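You operate a simulated robot arm through the tools that you are given. There is no shell and no other tool.

You run a simulated robot arm. Do the job below in one go: nothing can be reset, and whatever is moved stays where it is left.

Task
Wipe the oil patch off the table and put the lids back on the three open tins.
Fine: use the grey pad and lay it back; each lid on its own tin. What is to be rubbed or washed off counts as gone when no trace of it is left.
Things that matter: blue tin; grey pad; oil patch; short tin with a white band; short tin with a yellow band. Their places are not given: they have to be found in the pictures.

The check looks at the end state, three seconds after you hand in, the way a careful person would. Anything else that was tipped, shoved, dropped, spilled or broken makes it a failure. A push-on lid holds only when it is set on centred and level and pressed home; a screw cap is set on level and turned clockwise until tight.

Robot
A 6-joint arm with a two-finger gripper, fixed in place. Base frame: the origin is at the foot of the arm, x ahead of it, y to its left, z up; the work surface is at about z = 800. Readings come in mm, rad, newtons and seconds.
Its first joint turns from -2.897 to 2.897 rad. Payload 2.45 kg.
Tool frame: the origin (TCP) lies between the finger pads and is the grasp point; the fingertips stand 20 mm ahead of it; z points along the fingers, y is the line along which they close. Largest opening 140 mm; the body of the gripper starts 168 mm behind the TCP.
Orientation is that of the tool frame in the base frame, as a unit quaternion [x, y, z, w]. With the fingers straight down and closing along the base's y, the tool's x points along the base's -x, its y along +y and its z along -z.

Tools
- The arm moves only by the tool move_arm. Its argument "steps" is a list of rows, each a list of 6 numbers: the shift along the base's x, y, z in units of 40 mm (1.0 is 40 mm), then the turn, a rotation vector about the base's x, y, z in units of 6 degrees (1.0 is 6 degrees). In form: [[dx, dy, dz, rx, ry, rz], ...]. A call has 1 to 20 rows; each row shifts and turns the commanded pose from where the row before left it. "gripper" is the finger opening in mm, from 0 to 140, set as the call begins (left out, the last holds). A call with a number of a shift or a turn outside -1 to 1 is refused whole. Rows are played at 5 a second. More than 50 mm and 0.15 rad between two rows, or a gripper value outside its range, and nothing of the call is played. Where a pose cannot be reached the arm comes as near as it can. A force on the tool above 40 N (or 10 N above the force at the start of the call, whichever is more), or a blocked arm, ends the call early, and 0.2 s more pass. The fingers move at their own pace (about 45 mm/s each) and stop on an object; they squeeze with about 35 N. The grip force told is the motor's: it shows also when the fingers shut on nothing. Time passes only in rows, and 0.2 s behind the last, so rows that do not move let the fingers close. The reply holds the time, the measured pose of the TCP, the force on the tool along the base axes, the opening and the grip force, in the units named above and with some noise, with the torque about the TCP (base axes, N m) and any sound that the robot's microphone picked up, and new pictures: "pictures" is both (left out), scene, wrist or none.
- Cameras (640 x 400 px; columns grow to the right, rows downward): "scene" is fixed at [399.6, 649.1, 1381.6]; the picture's right is [-0.70, -0.72, 0.00], its down [-0.40, 0.39, -0.83] and it looks along [0.60, -0.58, -0.56] (base axes); focal length 344 px, centre (320, 200). "wrist" rides on the gripper at [78, 11, -209] in the tool frame; the picture's right is [-0.14, 0.99, 0.00], its down [-0.92, -0.13, -0.37] and it looks along [-0.36, -0.05, 0.93] (tool axes); focal length 280 px, centre (320, 200).
- pixel_to_xyz(camera, pixels): for up to 12 pixels [column, row] of the newest picture of that camera ("zoom" is the newest enlarged one), the place [x, y, z] in the base frame of the surface seen there, good to about 2 mm. It takes no simulated time.
- close_up(camera, box): a new picture of the part [left, top, right, bottom] of that camera's present view, enlarged. It takes no simulated time.
- sign_off(): hands the job in; it is judged then, once.

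Unless the task says otherwise, let go and move clear before handing in.

The tools are called after "Request:" as a command line: name --pt "numbers of a row" for each row, then --argument value for the rest, lists and objects as JSON in quotes. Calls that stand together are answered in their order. move_arm: Moves the arm, as the interface text tells. Its arguments: {"type":"object","properties":{"steps":{"type":"array","items":{"type":"array","items":{"type":"number"}}},"gripper":{"type":"number"},"pictures":{"type":"string","enum":["both","scene","wrist","none"]}},"required":["steps"]} The other tools are called the same way: pixel_to_xyz (camera, pixels) gives the place of the surface under pixels of a picture; close_up (camera, box) takes an enlarged picture of a part of a camera's view; sign_off () hands the job in.

At the start:

```text
clock: 0.0
tcp_pos: [783.7, -40.1, 1106.3]
tool_rot: [0.001, 1.0, 0.0, 0.0]
ft_force: [-0.2, -0.6, 0.2]
torque: [0.01, 0.02, -0.02]
width: 140.1
gripper_force: 0.1
```

scene: 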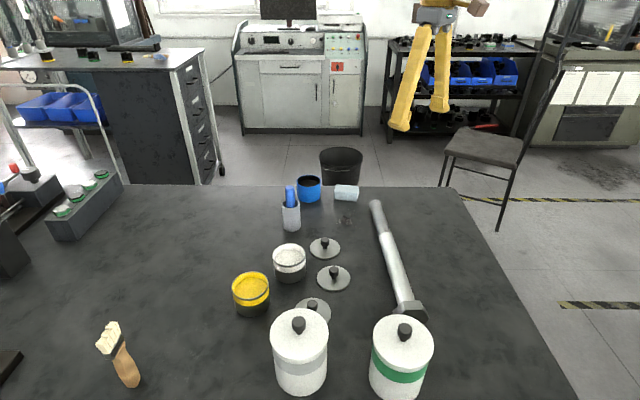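
wrist: 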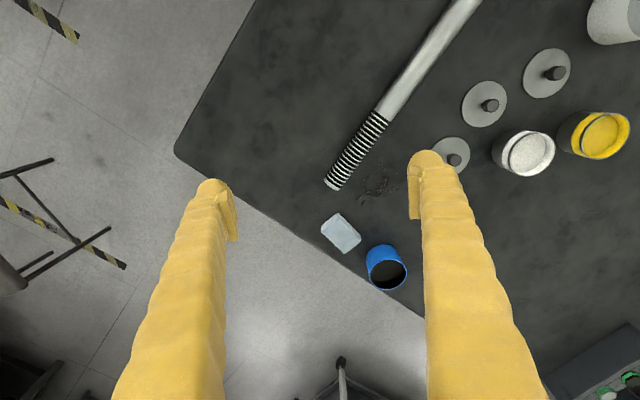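

The scene picture shows a yellow-band tin (250,293), a white-band tin (289,263), a blue tin (308,188), three lids (325,248), (333,277), (313,310), a pale pad near (346,192), and a dark patch near (345,220). I'll look closer before moving.

Request:
close_up --camera "scene" --box '[220, 160, 440, 300]'

Request:
close_up --camera "wrist" --box '[300, 120, 460, 300]'

Request:
close_up --camera "scene" --box '[220, 240, 440, 400]'

```text
2.86 times, centred on (330, 230) of scene
```

zoom: 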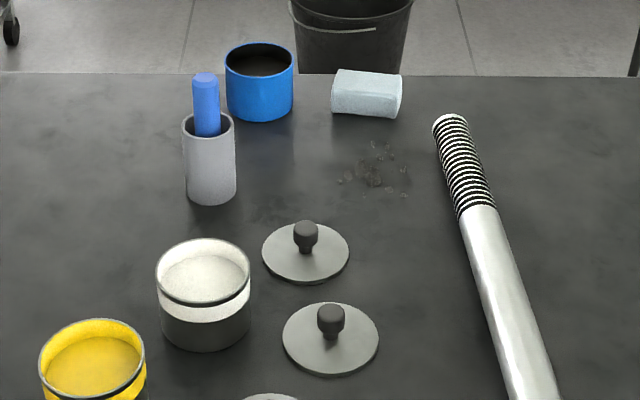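

```text
2.22 times, centred on (380, 210) of wrist
```

zoom: 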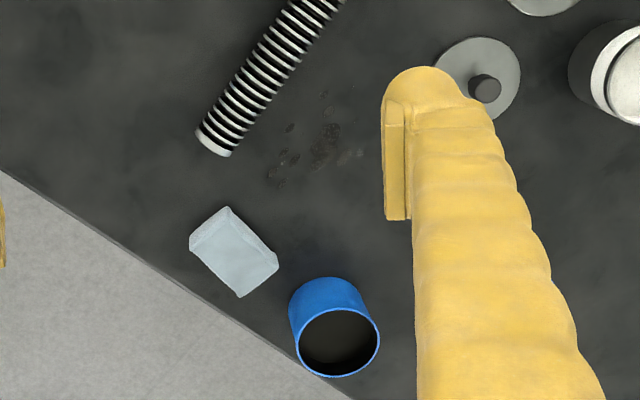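

```text
2.50 times, centred on (330, 320) of scene
```

zoom: 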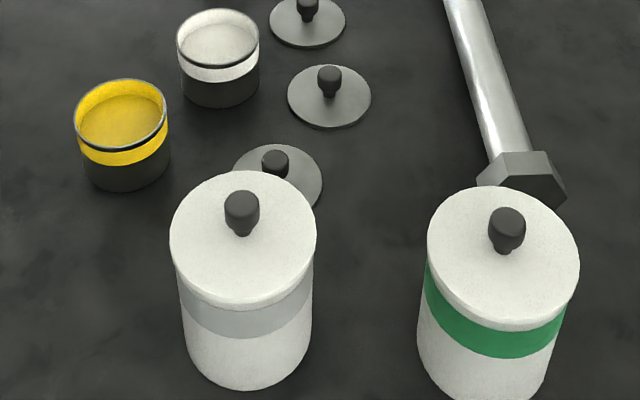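

The lids look plain grey and the tins differ in size, so I need to match diameters. I'll measure lid rims and tin rims in the newest zoom first.

Request:
pixel_to_xyz --camera "zoom" --pixels '[[288, 95], [371, 97], [330, 127], [329, 70], [270, 18], [345, 20], [307, 46], [308, 3], [234, 180], [322, 182], [275, 157], [310, 152]]'

Request:
pixel_to_xyz --camera "zoom" --pixels '[[75, 118], [168, 115], [121, 82], [123, 148], [120, 120], [177, 45], [259, 45], [217, 10], [218, 68], [217, 40], [120, 185], [218, 105]]'

Request:
pixel_to_xyz --camera "scene" --pixels '[[299, 182], [320, 182], [309, 176], [309, 188], [309, 200], [345, 186], [336, 197], [357, 199], [345, 220], [338, 222], [358, 217], [290, 222]]'

Request:
pixel_to_xyz --camera "wrist" --pixels '[[321, 232], [341, 214], [361, 238], [342, 252], [376, 186], [368, 202], [386, 160], [366, 265], [405, 275], [332, 185], [375, 112], [388, 160]]'

```text
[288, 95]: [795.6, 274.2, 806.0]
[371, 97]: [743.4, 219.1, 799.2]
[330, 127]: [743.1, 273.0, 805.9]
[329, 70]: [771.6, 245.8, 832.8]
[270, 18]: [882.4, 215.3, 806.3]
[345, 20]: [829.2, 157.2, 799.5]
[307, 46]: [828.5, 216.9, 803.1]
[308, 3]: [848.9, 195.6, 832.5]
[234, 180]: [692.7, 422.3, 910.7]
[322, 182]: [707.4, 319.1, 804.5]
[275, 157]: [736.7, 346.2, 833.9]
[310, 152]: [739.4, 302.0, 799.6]
```

```text
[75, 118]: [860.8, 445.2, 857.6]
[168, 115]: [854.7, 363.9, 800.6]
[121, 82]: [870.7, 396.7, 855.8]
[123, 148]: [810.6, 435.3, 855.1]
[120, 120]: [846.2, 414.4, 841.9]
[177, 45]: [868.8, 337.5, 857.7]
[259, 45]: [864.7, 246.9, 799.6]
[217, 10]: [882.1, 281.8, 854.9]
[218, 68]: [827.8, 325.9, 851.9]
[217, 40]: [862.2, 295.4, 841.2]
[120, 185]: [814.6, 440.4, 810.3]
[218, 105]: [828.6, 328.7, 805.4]
```

```text
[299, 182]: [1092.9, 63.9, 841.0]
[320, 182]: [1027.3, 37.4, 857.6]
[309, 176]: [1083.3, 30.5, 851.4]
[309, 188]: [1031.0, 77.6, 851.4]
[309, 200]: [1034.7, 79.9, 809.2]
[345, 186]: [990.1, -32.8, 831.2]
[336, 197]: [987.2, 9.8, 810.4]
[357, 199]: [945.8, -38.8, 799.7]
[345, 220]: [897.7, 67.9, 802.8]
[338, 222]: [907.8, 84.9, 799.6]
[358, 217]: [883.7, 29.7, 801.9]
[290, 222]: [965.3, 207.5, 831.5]
```

```text
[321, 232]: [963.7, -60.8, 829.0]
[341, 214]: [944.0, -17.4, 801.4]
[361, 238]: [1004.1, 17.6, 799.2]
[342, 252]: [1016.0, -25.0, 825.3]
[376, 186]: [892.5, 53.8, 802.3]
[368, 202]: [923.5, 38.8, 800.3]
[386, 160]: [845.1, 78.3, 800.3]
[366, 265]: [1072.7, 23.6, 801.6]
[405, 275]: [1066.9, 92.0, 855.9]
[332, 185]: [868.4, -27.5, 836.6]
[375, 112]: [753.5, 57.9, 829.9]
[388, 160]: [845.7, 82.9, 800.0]
```

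Blue tin's rim centre is near (1057,55,858), the pad near (980,-20), the oil near (895,60). I'll move the wrist camera over the lids to measure diameters from above.

Request:
move_arm --pt "-0.4 0.9 0 0 0 0" --pt "-0.4 0.9 0 0 0 0" --pt "-0.4 0.9 0 0 0 0" --pt "-0.4 0.9 0 0 0 0" --pt "-0.4 0.9 0 0 0 0" --pt "-0.4 0.9 0 0 0 0" --pt "-0.4 0.9 0 0 0 0" --pt "0 0.9 0 0 0 0" --pt "0 0 0 0 0 0" --pictures "both"

```text
clock: 2.0
tcp_pos: [671.6, 248.3, 1106.4]
tool_rot: [0.0, 1.0, 0.0, 0.0]
ft_force: [0.4, -0.1, 0.7]
torque: [0.0, 0.0, 0.02]
width: 139.9
gripper_force: 0.0
```

scene: 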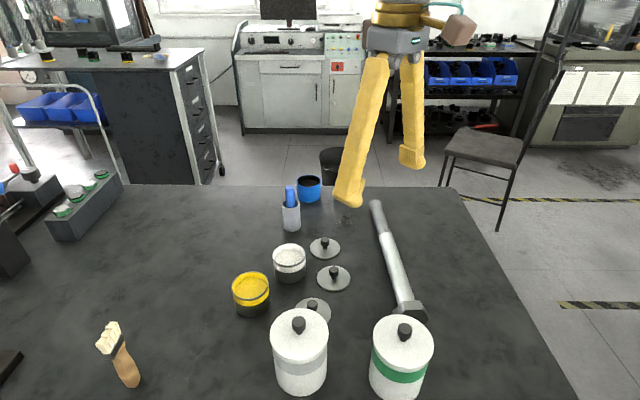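
wrist: 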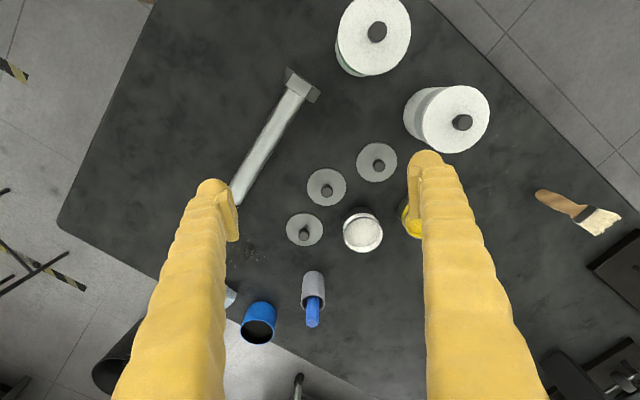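

The lids sit at wrist pixels (326,187), (304,229), (377,162), between the fingers. I'll enlarge to measure them.

Request:
close_up --camera "wrist" --box '[270, 130, 430, 255]'

```text
3.20 times, centred on (350, 192) of wrist
```

zoom: 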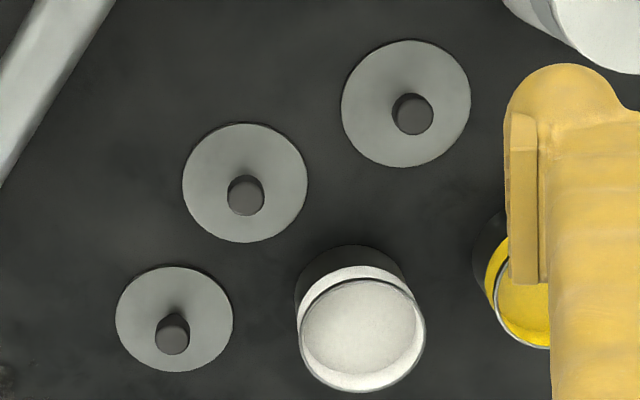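

All three lids come out near 76 mm across and the tins near 72 mm, so sizes are close. I'll measure more points, then go lower for a better comparison.

Request:
pixel_to_xyz --camera "zoom" --pixels '[[345, 105], [468, 100], [405, 42], [405, 165], [185, 183], [305, 183], [245, 125], [245, 240], [118, 318], [231, 318], [174, 267], [174, 369]]'

Request:
pixel_to_xyz --camera "zoom" --pixels '[[413, 108], [246, 190], [173, 330], [301, 335], [424, 335], [362, 282], [362, 388], [362, 330], [522, 300]]'

Request:
pixel_to_xyz --camera "wrist" --pixels '[[462, 122], [455, 86], [425, 118], [489, 118], [455, 150], [377, 30], [338, 35], [410, 35], [313, 325], [300, 85], [235, 200], [258, 335]]'

Request:
close_up --camera "scene" --box '[280, 225, 380, 325]'

```text
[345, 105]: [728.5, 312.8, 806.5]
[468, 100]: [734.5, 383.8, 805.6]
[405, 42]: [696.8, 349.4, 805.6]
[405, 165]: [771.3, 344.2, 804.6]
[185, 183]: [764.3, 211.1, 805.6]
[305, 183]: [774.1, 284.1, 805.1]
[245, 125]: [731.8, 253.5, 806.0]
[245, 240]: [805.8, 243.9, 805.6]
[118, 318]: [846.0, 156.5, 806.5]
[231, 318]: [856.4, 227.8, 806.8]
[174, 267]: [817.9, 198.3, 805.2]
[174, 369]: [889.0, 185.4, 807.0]
```

```text
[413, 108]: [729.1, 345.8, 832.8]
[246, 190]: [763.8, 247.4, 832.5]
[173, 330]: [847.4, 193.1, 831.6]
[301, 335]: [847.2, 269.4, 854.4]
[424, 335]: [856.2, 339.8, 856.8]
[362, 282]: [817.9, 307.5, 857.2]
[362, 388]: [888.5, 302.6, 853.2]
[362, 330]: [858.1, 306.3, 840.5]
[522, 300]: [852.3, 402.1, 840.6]
```

```text
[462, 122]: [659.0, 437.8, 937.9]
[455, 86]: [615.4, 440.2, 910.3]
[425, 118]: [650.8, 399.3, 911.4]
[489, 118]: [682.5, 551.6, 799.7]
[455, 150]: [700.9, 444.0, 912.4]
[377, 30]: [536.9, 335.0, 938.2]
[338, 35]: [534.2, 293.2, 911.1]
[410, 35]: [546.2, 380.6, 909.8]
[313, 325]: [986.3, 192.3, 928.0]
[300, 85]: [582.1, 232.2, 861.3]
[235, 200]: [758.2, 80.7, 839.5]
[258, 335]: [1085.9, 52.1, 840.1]
```

```text
4.00 times, centred on (330, 275) of scene
```

zoom: 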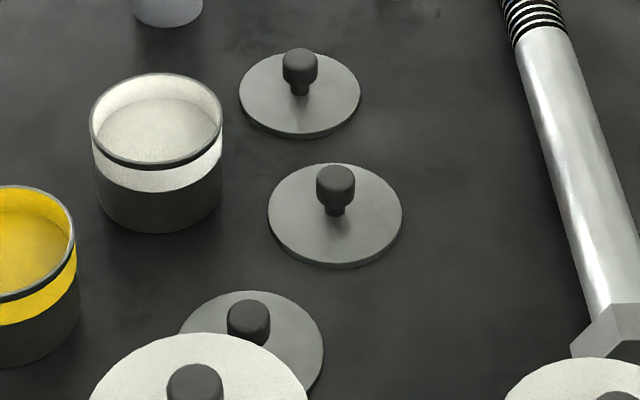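

The lids have radii of about 37–38 mm, with B (near (853,191)) perhaps slightly smaller. I'll drop the camera to about z 1160 to compare lids and tin mouths more closely.

Request:
move_arm --pt "0.2 -0.1 -0.95 0 0 0" --pt "0.2 -0.1 -0.95 0 0 0" --pt "0.2 -0.1 -1.0 0 0 0" --pt "0.1 0 -1.0 0 0 0" --pt "0 0 0 0 0 0" --pictures "wrist"

Request:
close_up --camera "wrist" --box '[230, 80, 430, 280]'

```text
clock: 3.2
tcp_pos: [701.1, 234.7, 948.1]
tool_rot: [-0.001, 1.0, 0.0, 0.0]
ft_force: [0.2, 0.8, -0.4]
torque: [-0.01, 0.03, 0.01]
width: 140.2
gripper_force: 0.0
```

wrist: 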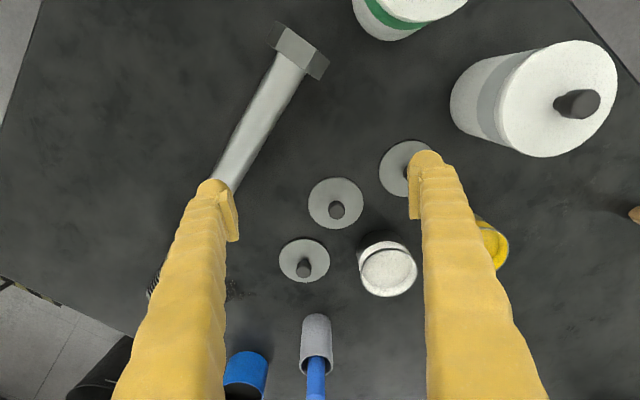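

```text
2.00 times, centred on (330, 180) of wrist
```

zoom: 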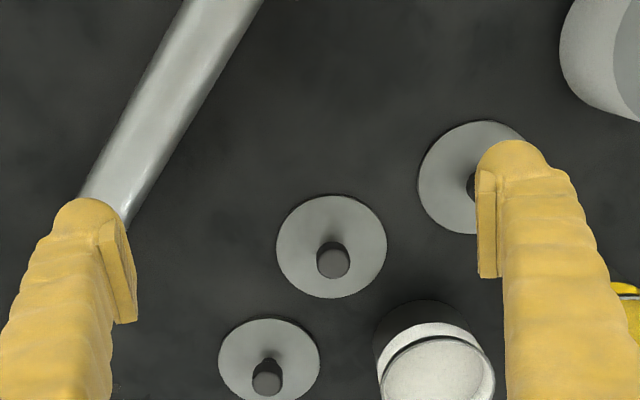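

The view is better; I'll zoom tightly on lids A and B and the white tin to compare their widths.

Request:
close_up --camera "wrist" --box '[296, 173, 376, 223]'

Request:
pixel_to_xyz --camera "zoom" --pixels '[[320, 200], [100, 250], [540, 250], [320, 20], [320, 380], [105, 200], [535, 200]]'

Request:
close_up --camera "wrist" --box '[264, 235, 344, 285]'

Request:
close_up --camera "wrist" --box '[348, 245, 428, 295]'

```text
8.00 times, centred on (336, 198) of wrist
```

zoom: 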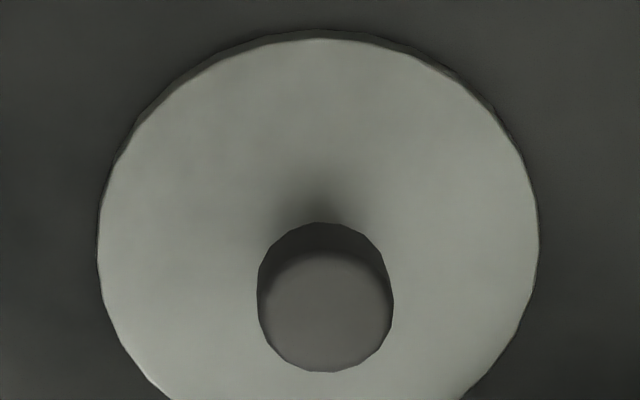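

```text
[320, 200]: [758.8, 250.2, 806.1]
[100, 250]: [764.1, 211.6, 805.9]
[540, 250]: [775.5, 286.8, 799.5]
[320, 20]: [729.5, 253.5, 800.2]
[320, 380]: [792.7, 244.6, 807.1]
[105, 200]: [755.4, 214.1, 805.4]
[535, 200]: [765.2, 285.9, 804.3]
```

```text
8.00 times, centred on (304, 260) of wrist
```

zoom: 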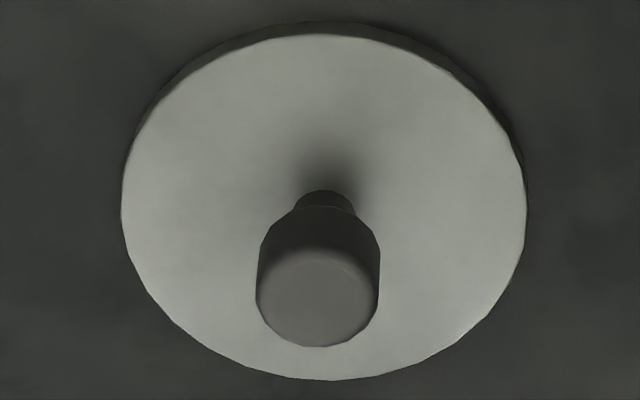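

```text
8.00 times, centred on (388, 270) of wrist
```

zoom: 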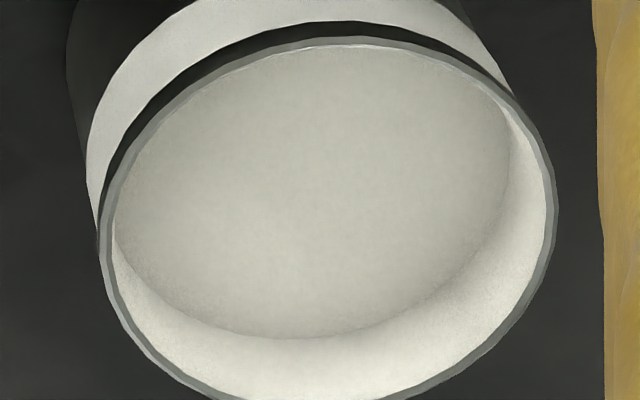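

Lids A and B both measure about 74.5 mm and the tin mouths about 73 mm, so the lids are the same size. Now I'll look over the pad and oil patch with the wrist camera.

Request:
move_arm --pt "0 0 1.0 0 0 0" --pt "0.6 -0.98 0.2 0 0 0" --pt "0.6 -0.98 0.1 0 0 0" --pt "0.6 -0.98 0 0 0 0" --pt "0.6 -0.98 0 0 0 0" --pt "0.6 -0.98 0 0 0 0" --pt "0.6 -0.98 0 0 0 0" --pt "0 0 0 0 0 0" --pictures "wrist"

Request:
close_up --camera "wrist" --box '[220, 120, 420, 320]'

```text
clock: 5.0
tcp_pos: [845.4, -1.3, 998.6]
tool_rot: [-0.001, 1.0, 0.0, 0.0]
ft_force: [-0.5, -0.4, 0.1]
torque: [0.02, 0.03, -0.03]
width: 139.7
gripper_force: 0.1
```

wrist: 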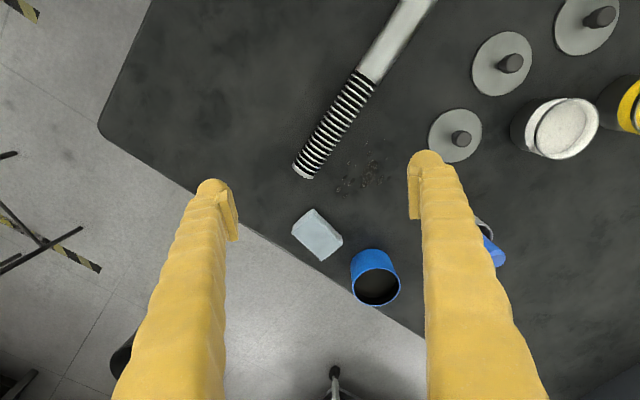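

```text
2.00 times, centred on (320, 220) of wrist
```

zoom: 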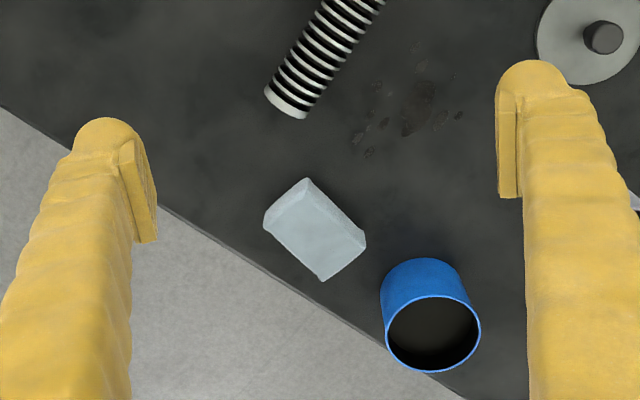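

The pad's top face spans zoom (265,228), (310,190), (364,240), (322,278), and the oil reaches roughly (350–465, 40–160). I'll measure those.

Request:
close_up --camera "wrist" --box '[280, 195, 360, 275]'

Request:
close_up --camera "wrist" --box '[310, 125, 430, 225]'

Request:
pixel_to_xyz --camera "wrist" --pixels '[[294, 234], [315, 216], [340, 240], [321, 258], [318, 237], [314, 211], [376, 264], [351, 290], [399, 290], [376, 270], [376, 304], [298, 177]]'

```text
5.00 times, centred on (320, 235) of wrist
```

zoom: 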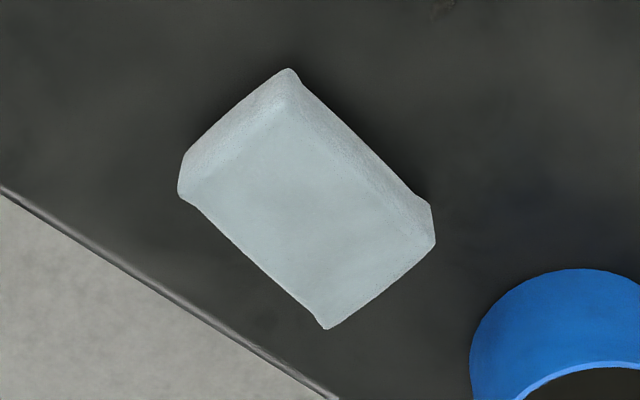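

```text
4.00 times, centred on (370, 175) of wrist
```

zoom: 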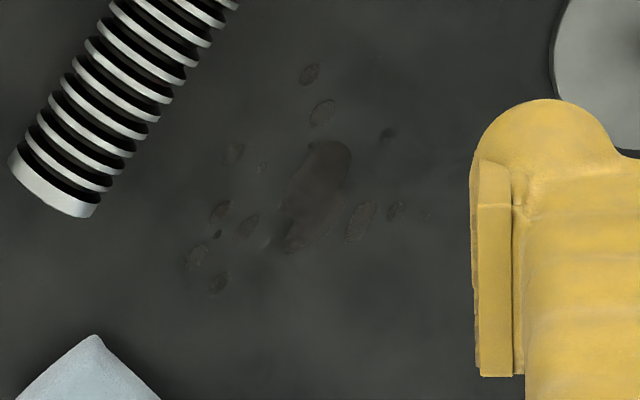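

```text
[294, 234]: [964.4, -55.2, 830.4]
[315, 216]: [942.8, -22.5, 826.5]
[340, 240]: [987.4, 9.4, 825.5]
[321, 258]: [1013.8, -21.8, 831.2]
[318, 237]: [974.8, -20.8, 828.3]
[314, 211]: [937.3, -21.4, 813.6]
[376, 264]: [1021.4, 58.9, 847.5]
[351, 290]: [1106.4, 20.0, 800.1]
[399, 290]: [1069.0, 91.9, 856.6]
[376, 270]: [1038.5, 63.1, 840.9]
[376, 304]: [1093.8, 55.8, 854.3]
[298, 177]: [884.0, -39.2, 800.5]
```

Pad top is about 58 x 40 mm centred at (977,-22), long axis about 34° from x, top at z 829. Next the oil extents in the newest zoom.

Request:
pixel_to_xyz --camera "zoom" --pixels '[[310, 62], [187, 262], [215, 292], [430, 215], [355, 240], [320, 190], [233, 153], [387, 133], [322, 110], [300, 252], [50, 200], [95, 215]]'

Request:
close_up --camera "scene" --box '[320, 195, 380, 245]'

```text
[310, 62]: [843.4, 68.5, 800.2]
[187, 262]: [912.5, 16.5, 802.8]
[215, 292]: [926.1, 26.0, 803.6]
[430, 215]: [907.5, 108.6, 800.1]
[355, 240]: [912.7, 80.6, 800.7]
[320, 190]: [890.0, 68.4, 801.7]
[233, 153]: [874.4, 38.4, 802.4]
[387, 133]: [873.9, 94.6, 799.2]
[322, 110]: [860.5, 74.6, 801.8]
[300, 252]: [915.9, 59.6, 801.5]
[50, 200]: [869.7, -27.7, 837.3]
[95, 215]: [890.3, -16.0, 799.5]
```

```text
8.00 times, centred on (350, 220) of scene
```

zoom: 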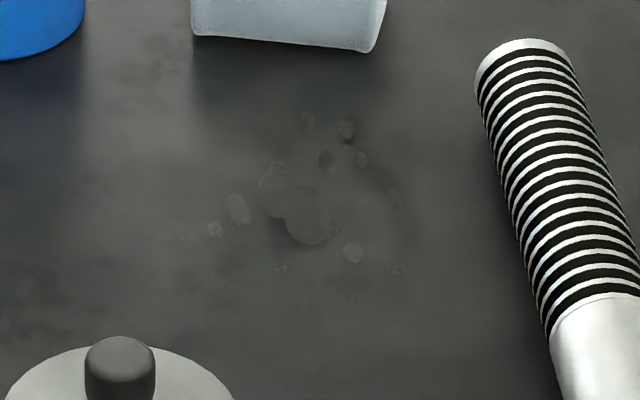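

Oil spots span about x 840–930, y 12–112; the bolt tip sits near (870,-28). I'll turn the gripper 34° to line up with the pad and hover over it at (977,-22).

Request:
move_arm --pt "0.55 -0.09 -0.2 0 0 0.945" --pt "0.55 -0.09 -0.4 0 0 0.945" --pt "0.55 -0.09 -0.6 0 0 0.945" --pt "0.55 -0.09 -0.7 0 0 0.945" --pt "0.55 -0.09 -0.7 0 0 0.945" --pt "0.54 -0.07 -0.6 0 0 0.945" --pt "0 0 0 0 0 0" --gripper 90 --pictures "both"

```text
clock: 6.6
tcp_pos: [978.6, -21.8, 874.3]
tool_rot: [-0.293, 0.956, 0.0, 0.001]
ft_force: [-0.4, -0.2, 0.5]
torque: [-0.01, -0.02, 0.0]
width: 89.9
gripper_force: 0.0
```

scene: 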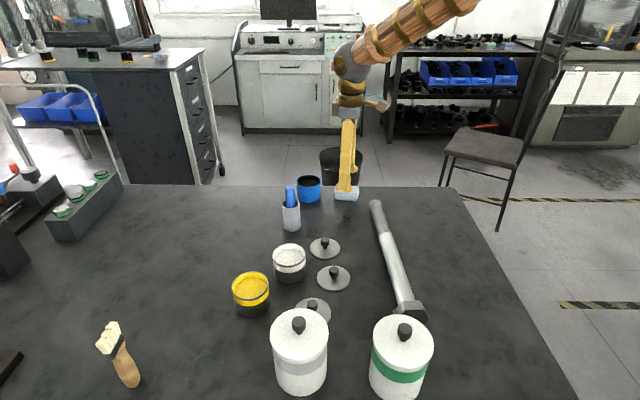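
wrist: 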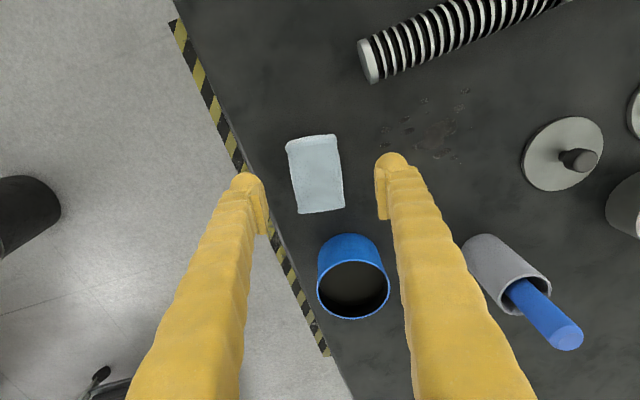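

The fingers straddle the pad evenly, (250,180) and (390,165) around (315,175). I'll go down to TCP z ≈ 828 and close on it.

Request:
move_arm --pt "0 0 -0.5 0 0 0" --pt "0 0 -0.4 0 0 0" --pt "0 0 -0.25 0 0 0" --pt "0 0 0 0 0 0" --pictures "wrist"

Request:
move_arm --pt "0 0 0 0 0 0" --pt "0 0 0 0 0 0" --pt "0 0 0 0 0 0" --pt "0 0 0 0 0 0" --pt "0 0 0 0 0 0" --gripper 20 --pictures "both"

```text
clock: 7.6
tcp_pos: [975.0, -20.5, 826.6]
tool_rot: [-0.291, 0.957, 0.0, 0.0]
ft_force: [0.0, -0.5, -0.4]
torque: [0.01, -0.02, 0.04]
width: 90.1
gripper_force: 0.0
```

wrist: 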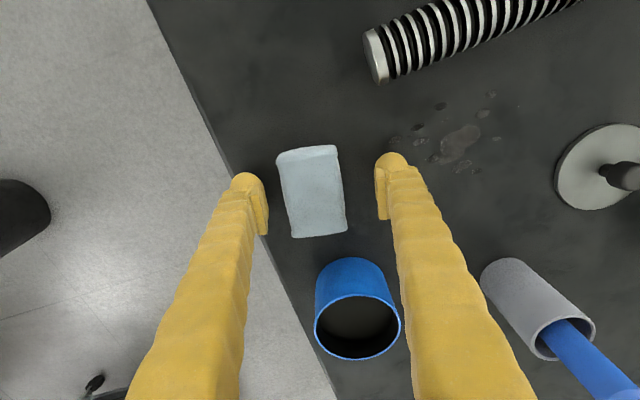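

```text
clock: 8.8
tcp_pos: [976.1, -19.6, 827.1]
tool_rot: [-0.293, 0.956, 0.001, 0.0]
ft_force: [0.0, 0.5, 0.4]
torque: [0.02, 0.02, 0.02]
width: 48.7
gripper_force: 34.7
```

scene: 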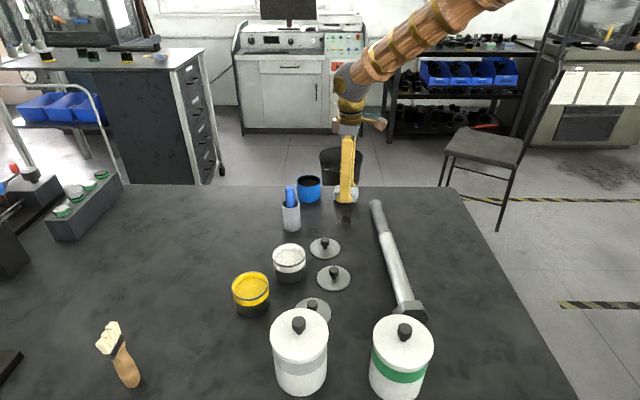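
wrist: 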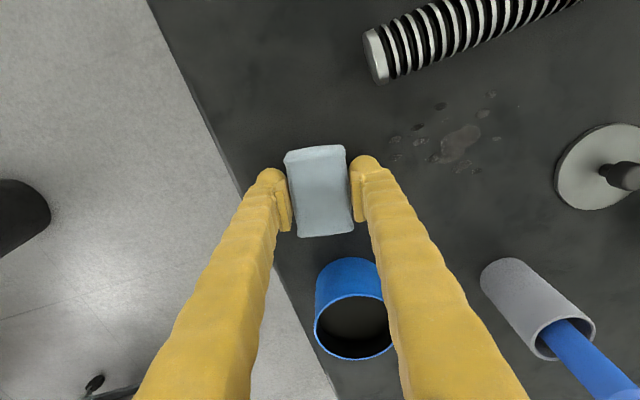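

The pad is held at width 48.7 with 35 N. I'll lift it, carry it to the near edge of the oil around (948,6), and set it down again.

Request:
move_arm --pt "0 0 0.5 0 0 0" --pt "-0.35 0.33 0 0 0 0" --pt "-0.35 0.33 0 0 0 0" --pt "0 0 -0.4 0 0 0" --pt "0 0 -0.1 0 0 0" --pt "0 0 -0.05 0 0 0" --pt "0 0 0 0 0 0" --pictures "both"

```text
clock: 9.7
tcp_pos: [951.0, 8.5, 848.6]
tool_rot: [-0.293, 0.956, -0.001, 0.004]
ft_force: [0.3, 0.7, 7.4]
torque: [-0.01, 0.01, -0.02]
width: 5.8
gripper_force: 10.1
stopped in row 4: the force on the tool passed its limit at 67 N (the readings are from after the stop); the commanded pose is now the measured one
```

scene: 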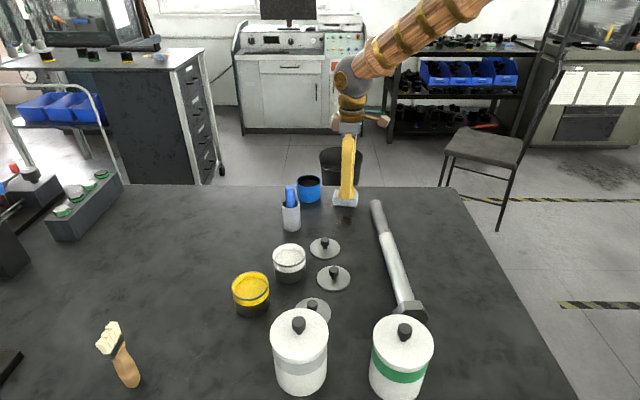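
wrist: 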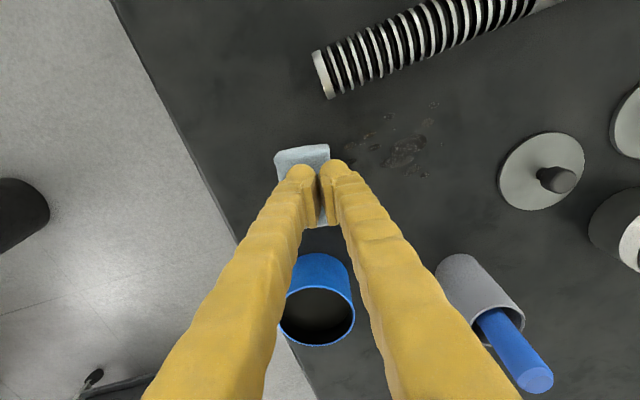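

The pad slipped out and the closed fingers came down on top of it (z 848.6, width 5.8, 67 N). I'll raise the arm and look at where the pad lies now.

Request:
move_arm --pt "0 0 0.5 0 0 0" --pt "0 0 0.8 0 0 0" --pt "0 0 0.8 0 0 0" --pt "0 0 0 0 0 0" --pt "0 0 0 0 0 0" --gripper 100 --pictures "both"

Request:
close_up --camera "wrist" --box '[240, 100, 400, 260]'

Request:
close_up --camera "scene" --box '[290, 165, 390, 245]'

```text
clock: 10.9
tcp_pos: [948.4, 8.0, 932.2]
tool_rot: [-0.292, 0.956, -0.001, 0.004]
ft_force: [-0.3, -0.4, 0.6]
torque: [-0.01, 0.01, -0.01]
width: 100.0
gripper_force: 0.2
```

scene: 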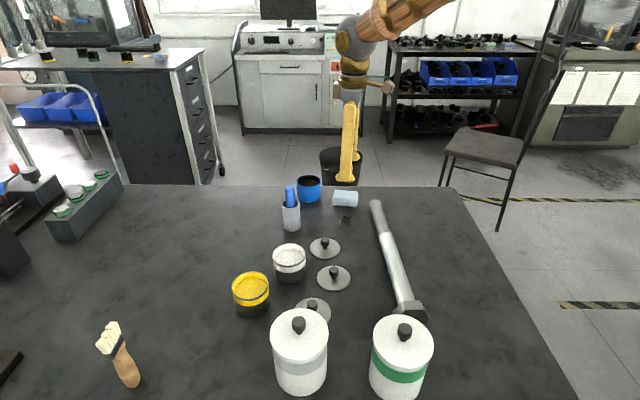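
wrist: 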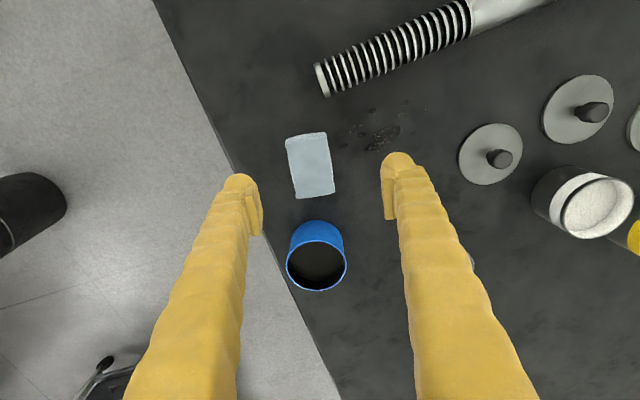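

```text
2.50 times, centred on (320, 180) of wrist
```

zoom: 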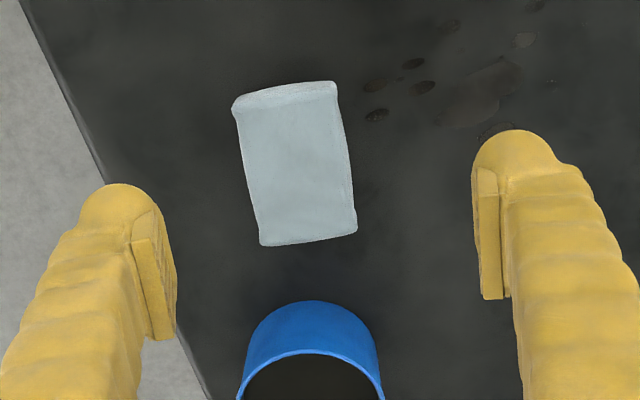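

```text
5.00 times, centred on (340, 205) of scene
```

zoom: 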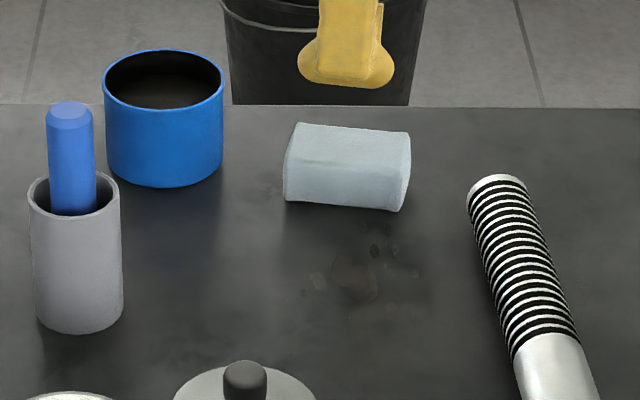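

The pad now stands flat a little nearer, at wrist (310,165). I'll measure its corners.

Request:
pixel_to_xyz --camera "wrist" --pixels '[[288, 141], [326, 137], [333, 191], [297, 196], [311, 166], [325, 134], [287, 137]]'

Request:
pixel_to_xyz --camera "zoom" --pixels '[[300, 125], [408, 135], [290, 157], [400, 172], [285, 200], [402, 208], [345, 150], [345, 202]]'

```text
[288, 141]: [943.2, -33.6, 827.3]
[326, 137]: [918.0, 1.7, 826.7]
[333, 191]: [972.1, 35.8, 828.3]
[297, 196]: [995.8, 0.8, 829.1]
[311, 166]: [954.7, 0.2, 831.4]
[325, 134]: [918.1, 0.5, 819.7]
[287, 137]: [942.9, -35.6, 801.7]
```

```text
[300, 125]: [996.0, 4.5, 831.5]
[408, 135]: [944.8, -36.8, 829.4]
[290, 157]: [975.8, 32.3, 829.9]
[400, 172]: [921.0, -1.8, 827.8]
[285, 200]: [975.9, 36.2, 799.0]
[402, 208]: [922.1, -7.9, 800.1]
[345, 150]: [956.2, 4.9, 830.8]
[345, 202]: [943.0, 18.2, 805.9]
```

Pad centre is now (957,1) with its long axis near 33°. I'll grip it lower this time (tips near z 803) and drag it along the table rather than lift it.

Request:
move_arm --pt "0.22 -0.18 -0.5 0 0 0" --pt "0 0 -0.7 0 0 0" --pt "0 0 -0.7 0 0 0" --pt "0 0 -0.5 0 0 0" --pt "0 0 -0.3 0 0 0" --pt "0 0 0 0 0 0" --gripper 78 --pictures "wrist"

```text
clock: 12.3
tcp_pos: [958.1, 1.5, 825.3]
tool_rot: [-0.293, 0.956, -0.002, 0.004]
ft_force: [-0.6, -1.0, 0.2]
torque: [0.0, 0.03, 0.0]
width: 77.9
gripper_force: 0.0
```

wrist: 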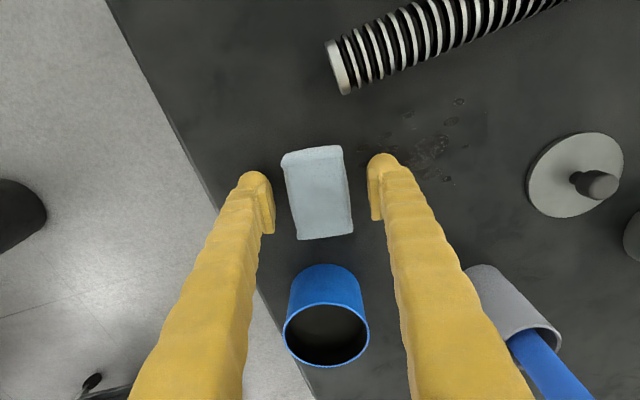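

The fingers straddle the pad evenly. I'll go 3 mm lower and close.

Request:
move_arm --pt "0 0 -0.07 0 0 0" --pt "0 0 0 0 0 0" --pictures "none"

Request:
move_arm --pt "0 0 0 0 0 0" --pt "0 0 0 0 0 0" --pt "0 0 0 0 0 0" --pt "0 0 0 0 0 0" --pt "0 0 0 0 0 0" --gripper 30 --pictures "wrist"

```text
clock: 12.9
tcp_pos: [959.9, -1.2, 820.2]
tool_rot: [-0.292, 0.956, -0.002, 0.003]
ft_force: [-0.6, 0.1, -0.6]
torque: [0.01, 0.02, 0.01]
width: 77.8
gripper_force: 0.1
```

```text
clock: 14.1
tcp_pos: [959.7, -1.3, 821.7]
tool_rot: [-0.293, 0.956, -0.001, 0.004]
ft_force: [-0.2, 0.5, 0.6]
torque: [0.02, 0.02, 0.0]
width: 48.5
gripper_force: 34.9
```

wrist: 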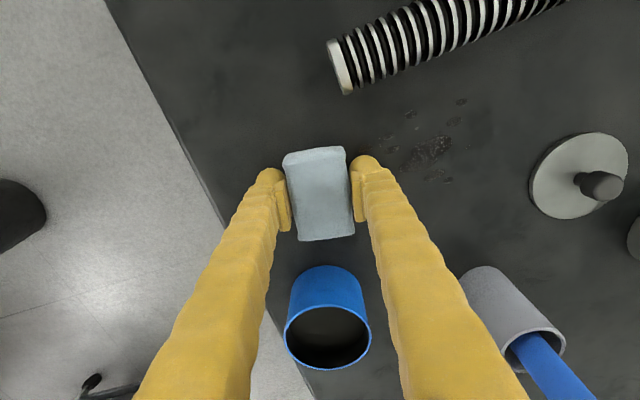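

Gripped again at 48.5 mm. I'll drag the pad slowly across the oil along its short direction and see what comes off.

Request:
move_arm --pt "-0.17 0.252 0 0 0 0" --pt "-0.17 0.252 0 0 0 0" --pt "-0.17 0.252 0 0 0 0" --pt "-0.17 0.252 0 0 0 0" --pt "-0.17 0.252 0 0 0 0" --pt "-0.17 0.252 0 0 0 0" --pt "-0.17 0.252 0 0 0 0" --pt "-0.17 0.252 0 0 0 0" --pt "-0.17 0.252 0 0 0 0" --pt "-0.17 0.252 0 0 0 0" --pt "0 0 0 0 0 0" --pictures "both"

```text
clock: 16.5
tcp_pos: [892.8, 102.1, 822.9]
tool_rot: [-0.292, 0.956, -0.002, 0.003]
ft_force: [-0.3, 0.8, 0.2]
torque: [0.01, 0.0, 0.0]
width: 48.4
gripper_force: 35.0
```

scene: 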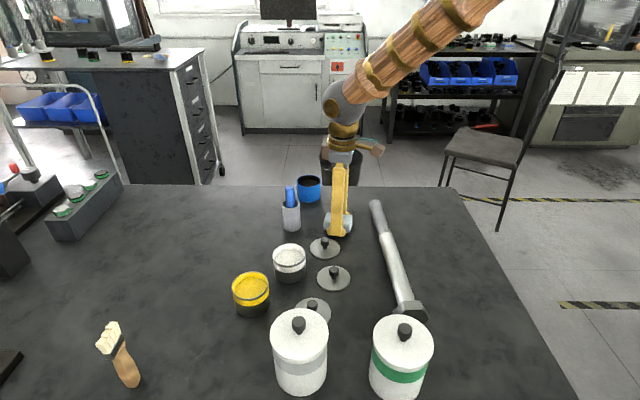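
wrist: 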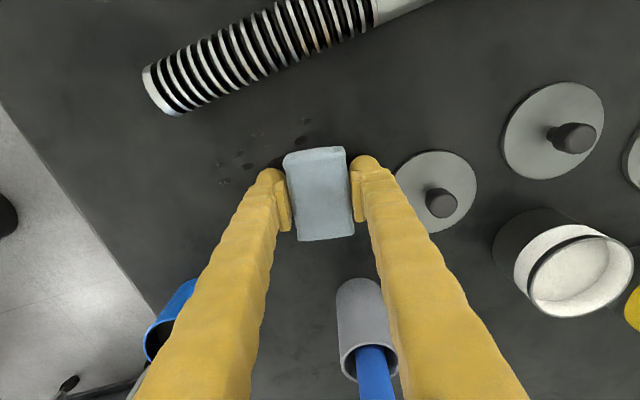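

The centre of the patch came off; spots remain near wrist (225,165), (245,155), (302,122). I'll shift the pad toward the bolt side and make more passes.

Request:
move_arm --pt "-0.33 -0.224 0 0 0 0" --pt "-0.33 -0.224 0 0 0 0" --pt "0.182 -0.27 0 0 0 0" --pt "0.182 -0.27 0 0 0 0" --pt "0.182 -0.27 0 0 0 0" --pt "0.182 -0.27 0 0 0 0" --pt "0.182 -0.27 0 0 0 0" --pt "0.347 -0.067 0 0 0 0" --pt "0.347 -0.067 0 0 0 0" --pt "0.28 -0.415 0 0 0 0" --pt "0 0 0 0 0 0" --pictures "both"

Request:
close_up --camera "scene" --box '[310, 190, 390, 250]'

Request:
close_up --camera "wrist" --box '[300, 50, 500, 200]'

```text
clock: 18.9
tcp_pos: [941.9, 6.6, 822.9]
tool_rot: [-0.292, 0.956, -0.002, 0.003]
ft_force: [-0.4, 0.5, -0.7]
torque: [0.0, 0.0, -0.02]
width: 48.8
gripper_force: 35.5
```

scene: 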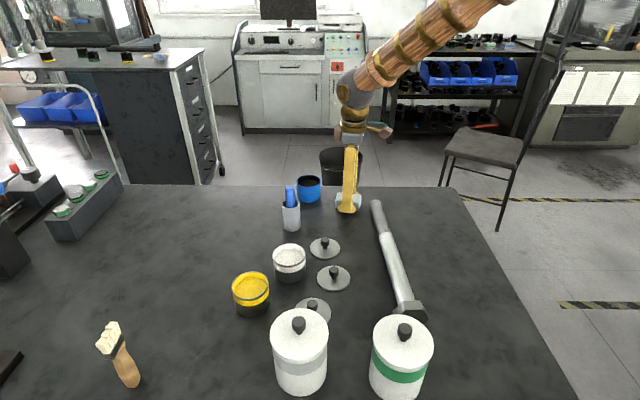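
wrist: 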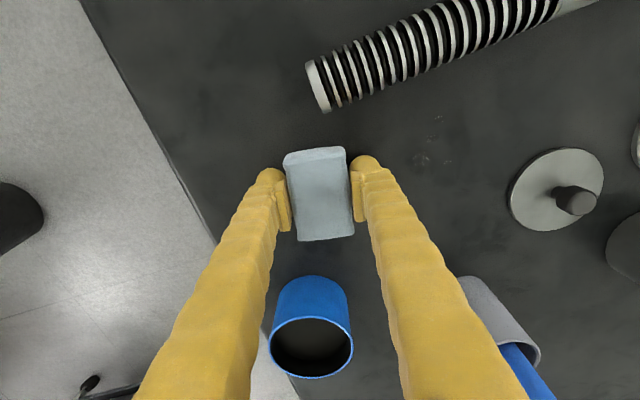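

```text
6.67 times, centred on (350, 220) of scene
```

zoom: 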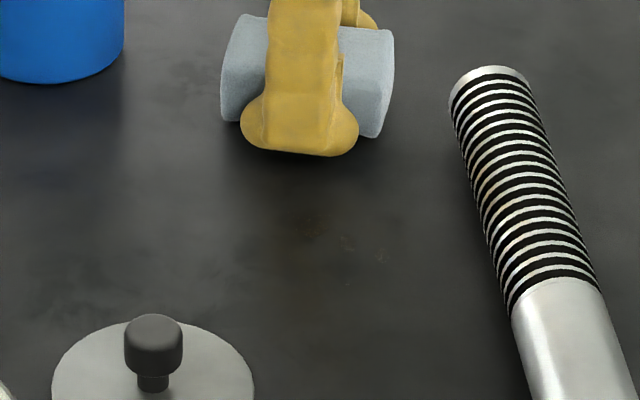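

```text
2.67 times, centred on (400, 125) of wrist
```

zoom: 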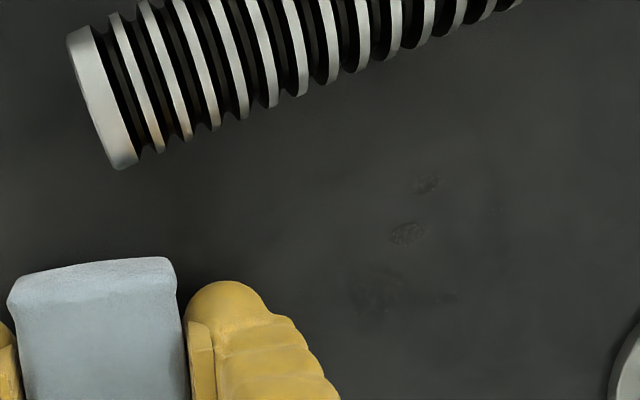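

Faint traces remain at zoom (405,232), (430,185), (380,285), (445,297). I'll locate them and keep rubbing.

Request:
pixel_to_xyz --camera "zoom" --pixels '[[405, 232], [430, 185], [380, 285], [445, 297], [105, 165], [130, 165], [85, 30]]'

Request:
move_arm --pt "-0.2 0.3 -0.02 0 0 0" --pt "-0.245 0.363 0 0 0 0" --pt "-0.245 0.363 0 0 0 0" --pt "-0.245 0.363 0 0 0 0" --pt "-0.245 0.363 0 0 0 0" --pt "-0.245 0.363 0 0 0 0" --pt "-0.33 -0.22 0 0 0 0" --pt "-0.33 -0.22 0 0 0 0" --pt "0.182 -0.27 0 0 0 0" --pt "0.182 -0.27 0 0 0 0" --pt "0.182 -0.27 0 0 0 0" --pt "0.182 -0.27 0 0 0 0" --pt "-0.182 0.27 0 0 0 0" --pt "-0.182 0.27 0 0 0 0" --pt "-0.182 0.27 0 0 0 0" --pt "-0.182 0.27 0 0 0 0" --pt "0.33 0.22 0 0 0 0" --pt "0.33 0.22 0 0 0 0" --pt "0 0 0 0 0 0" --pictures "wrist"

```text
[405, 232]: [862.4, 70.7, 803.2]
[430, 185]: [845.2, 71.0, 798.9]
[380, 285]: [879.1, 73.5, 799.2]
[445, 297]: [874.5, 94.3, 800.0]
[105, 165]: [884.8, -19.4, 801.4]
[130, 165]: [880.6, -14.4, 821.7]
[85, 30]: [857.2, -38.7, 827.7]
```

```text
clock: 22.9
tcp_pos: [883.9, 93.3, 821.5]
tool_rot: [-0.294, 0.956, -0.002, 0.003]
ft_force: [-0.4, 0.8, 0.3]
torque: [-0.03, -0.01, 0.02]
width: 48.4
gripper_force: 34.7
```

wrist: 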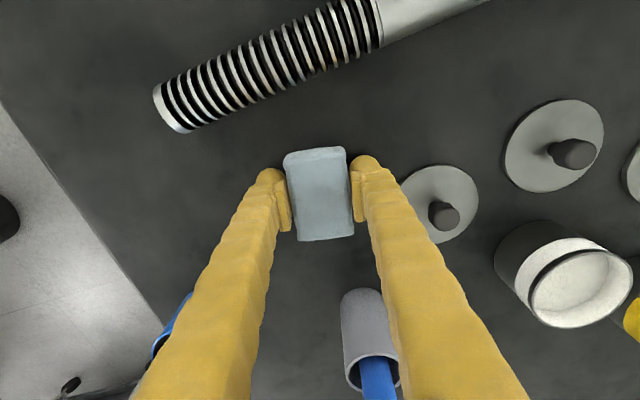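

No clear spots show in this view, but the pad hides the middle. I'll sweep back to uncover the area and check closely.

Request:
move_arm --pt "0.245 -0.363 0 0 0 0" --pt "0.245 -0.363 0 0 0 0" --pt "0.245 -0.363 0 0 0 0" --pt "0.245 -0.363 0 0 0 0" --pt "0.245 -0.363 0 0 0 0" --pt "0.245 -0.363 0 0 0 0" --pt "0.3 -0.363 0 0 0 0" --pt "0 0 0 0 0 0" --pictures "both"

Request:
close_up --camera "scene" --box '[310, 190, 390, 250]'

Request:
close_up --camera "wrist" --box '[330, 70, 490, 200]'

```text
clock: 24.7
tcp_pos: [954.7, -11.7, 821.9]
tool_rot: [-0.293, 0.956, -0.002, 0.004]
ft_force: [-1.1, -1.5, 4.9]
torque: [0.09, 0.1, 0.0]
width: 48.6
gripper_force: 34.6
```

scene: 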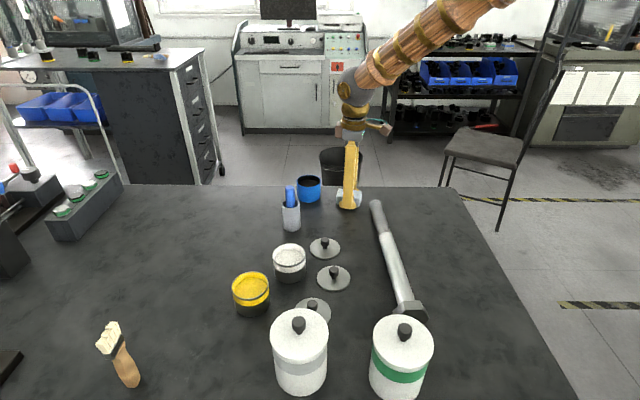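
wrist: 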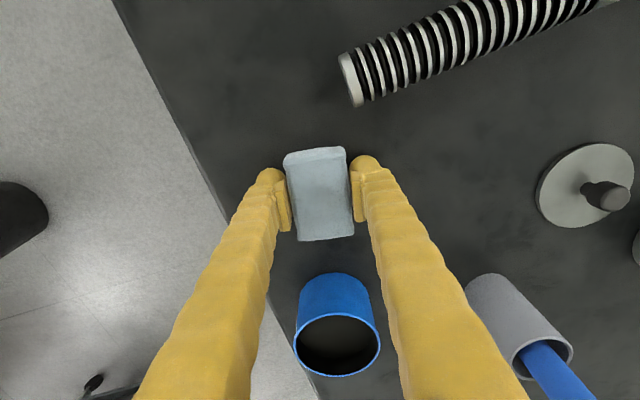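

```text
6.67 times, centred on (350, 220) of scene
```

zoom: 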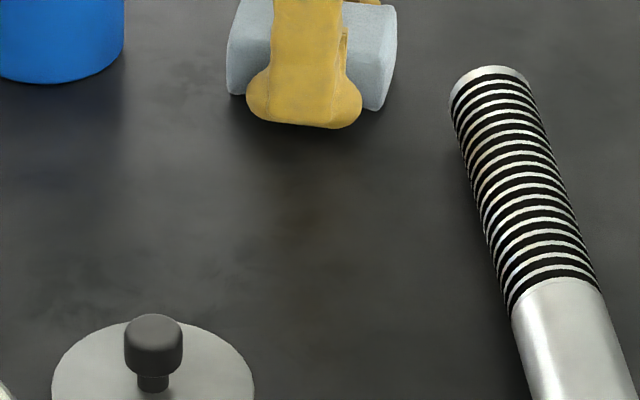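

```text
3.08 times, centred on (410, 135) of wrist
```

zoom: 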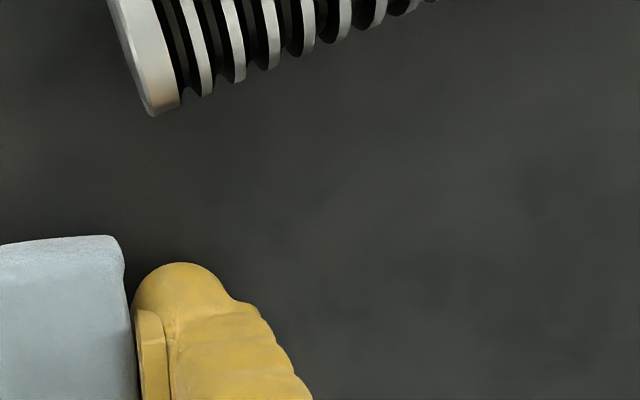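

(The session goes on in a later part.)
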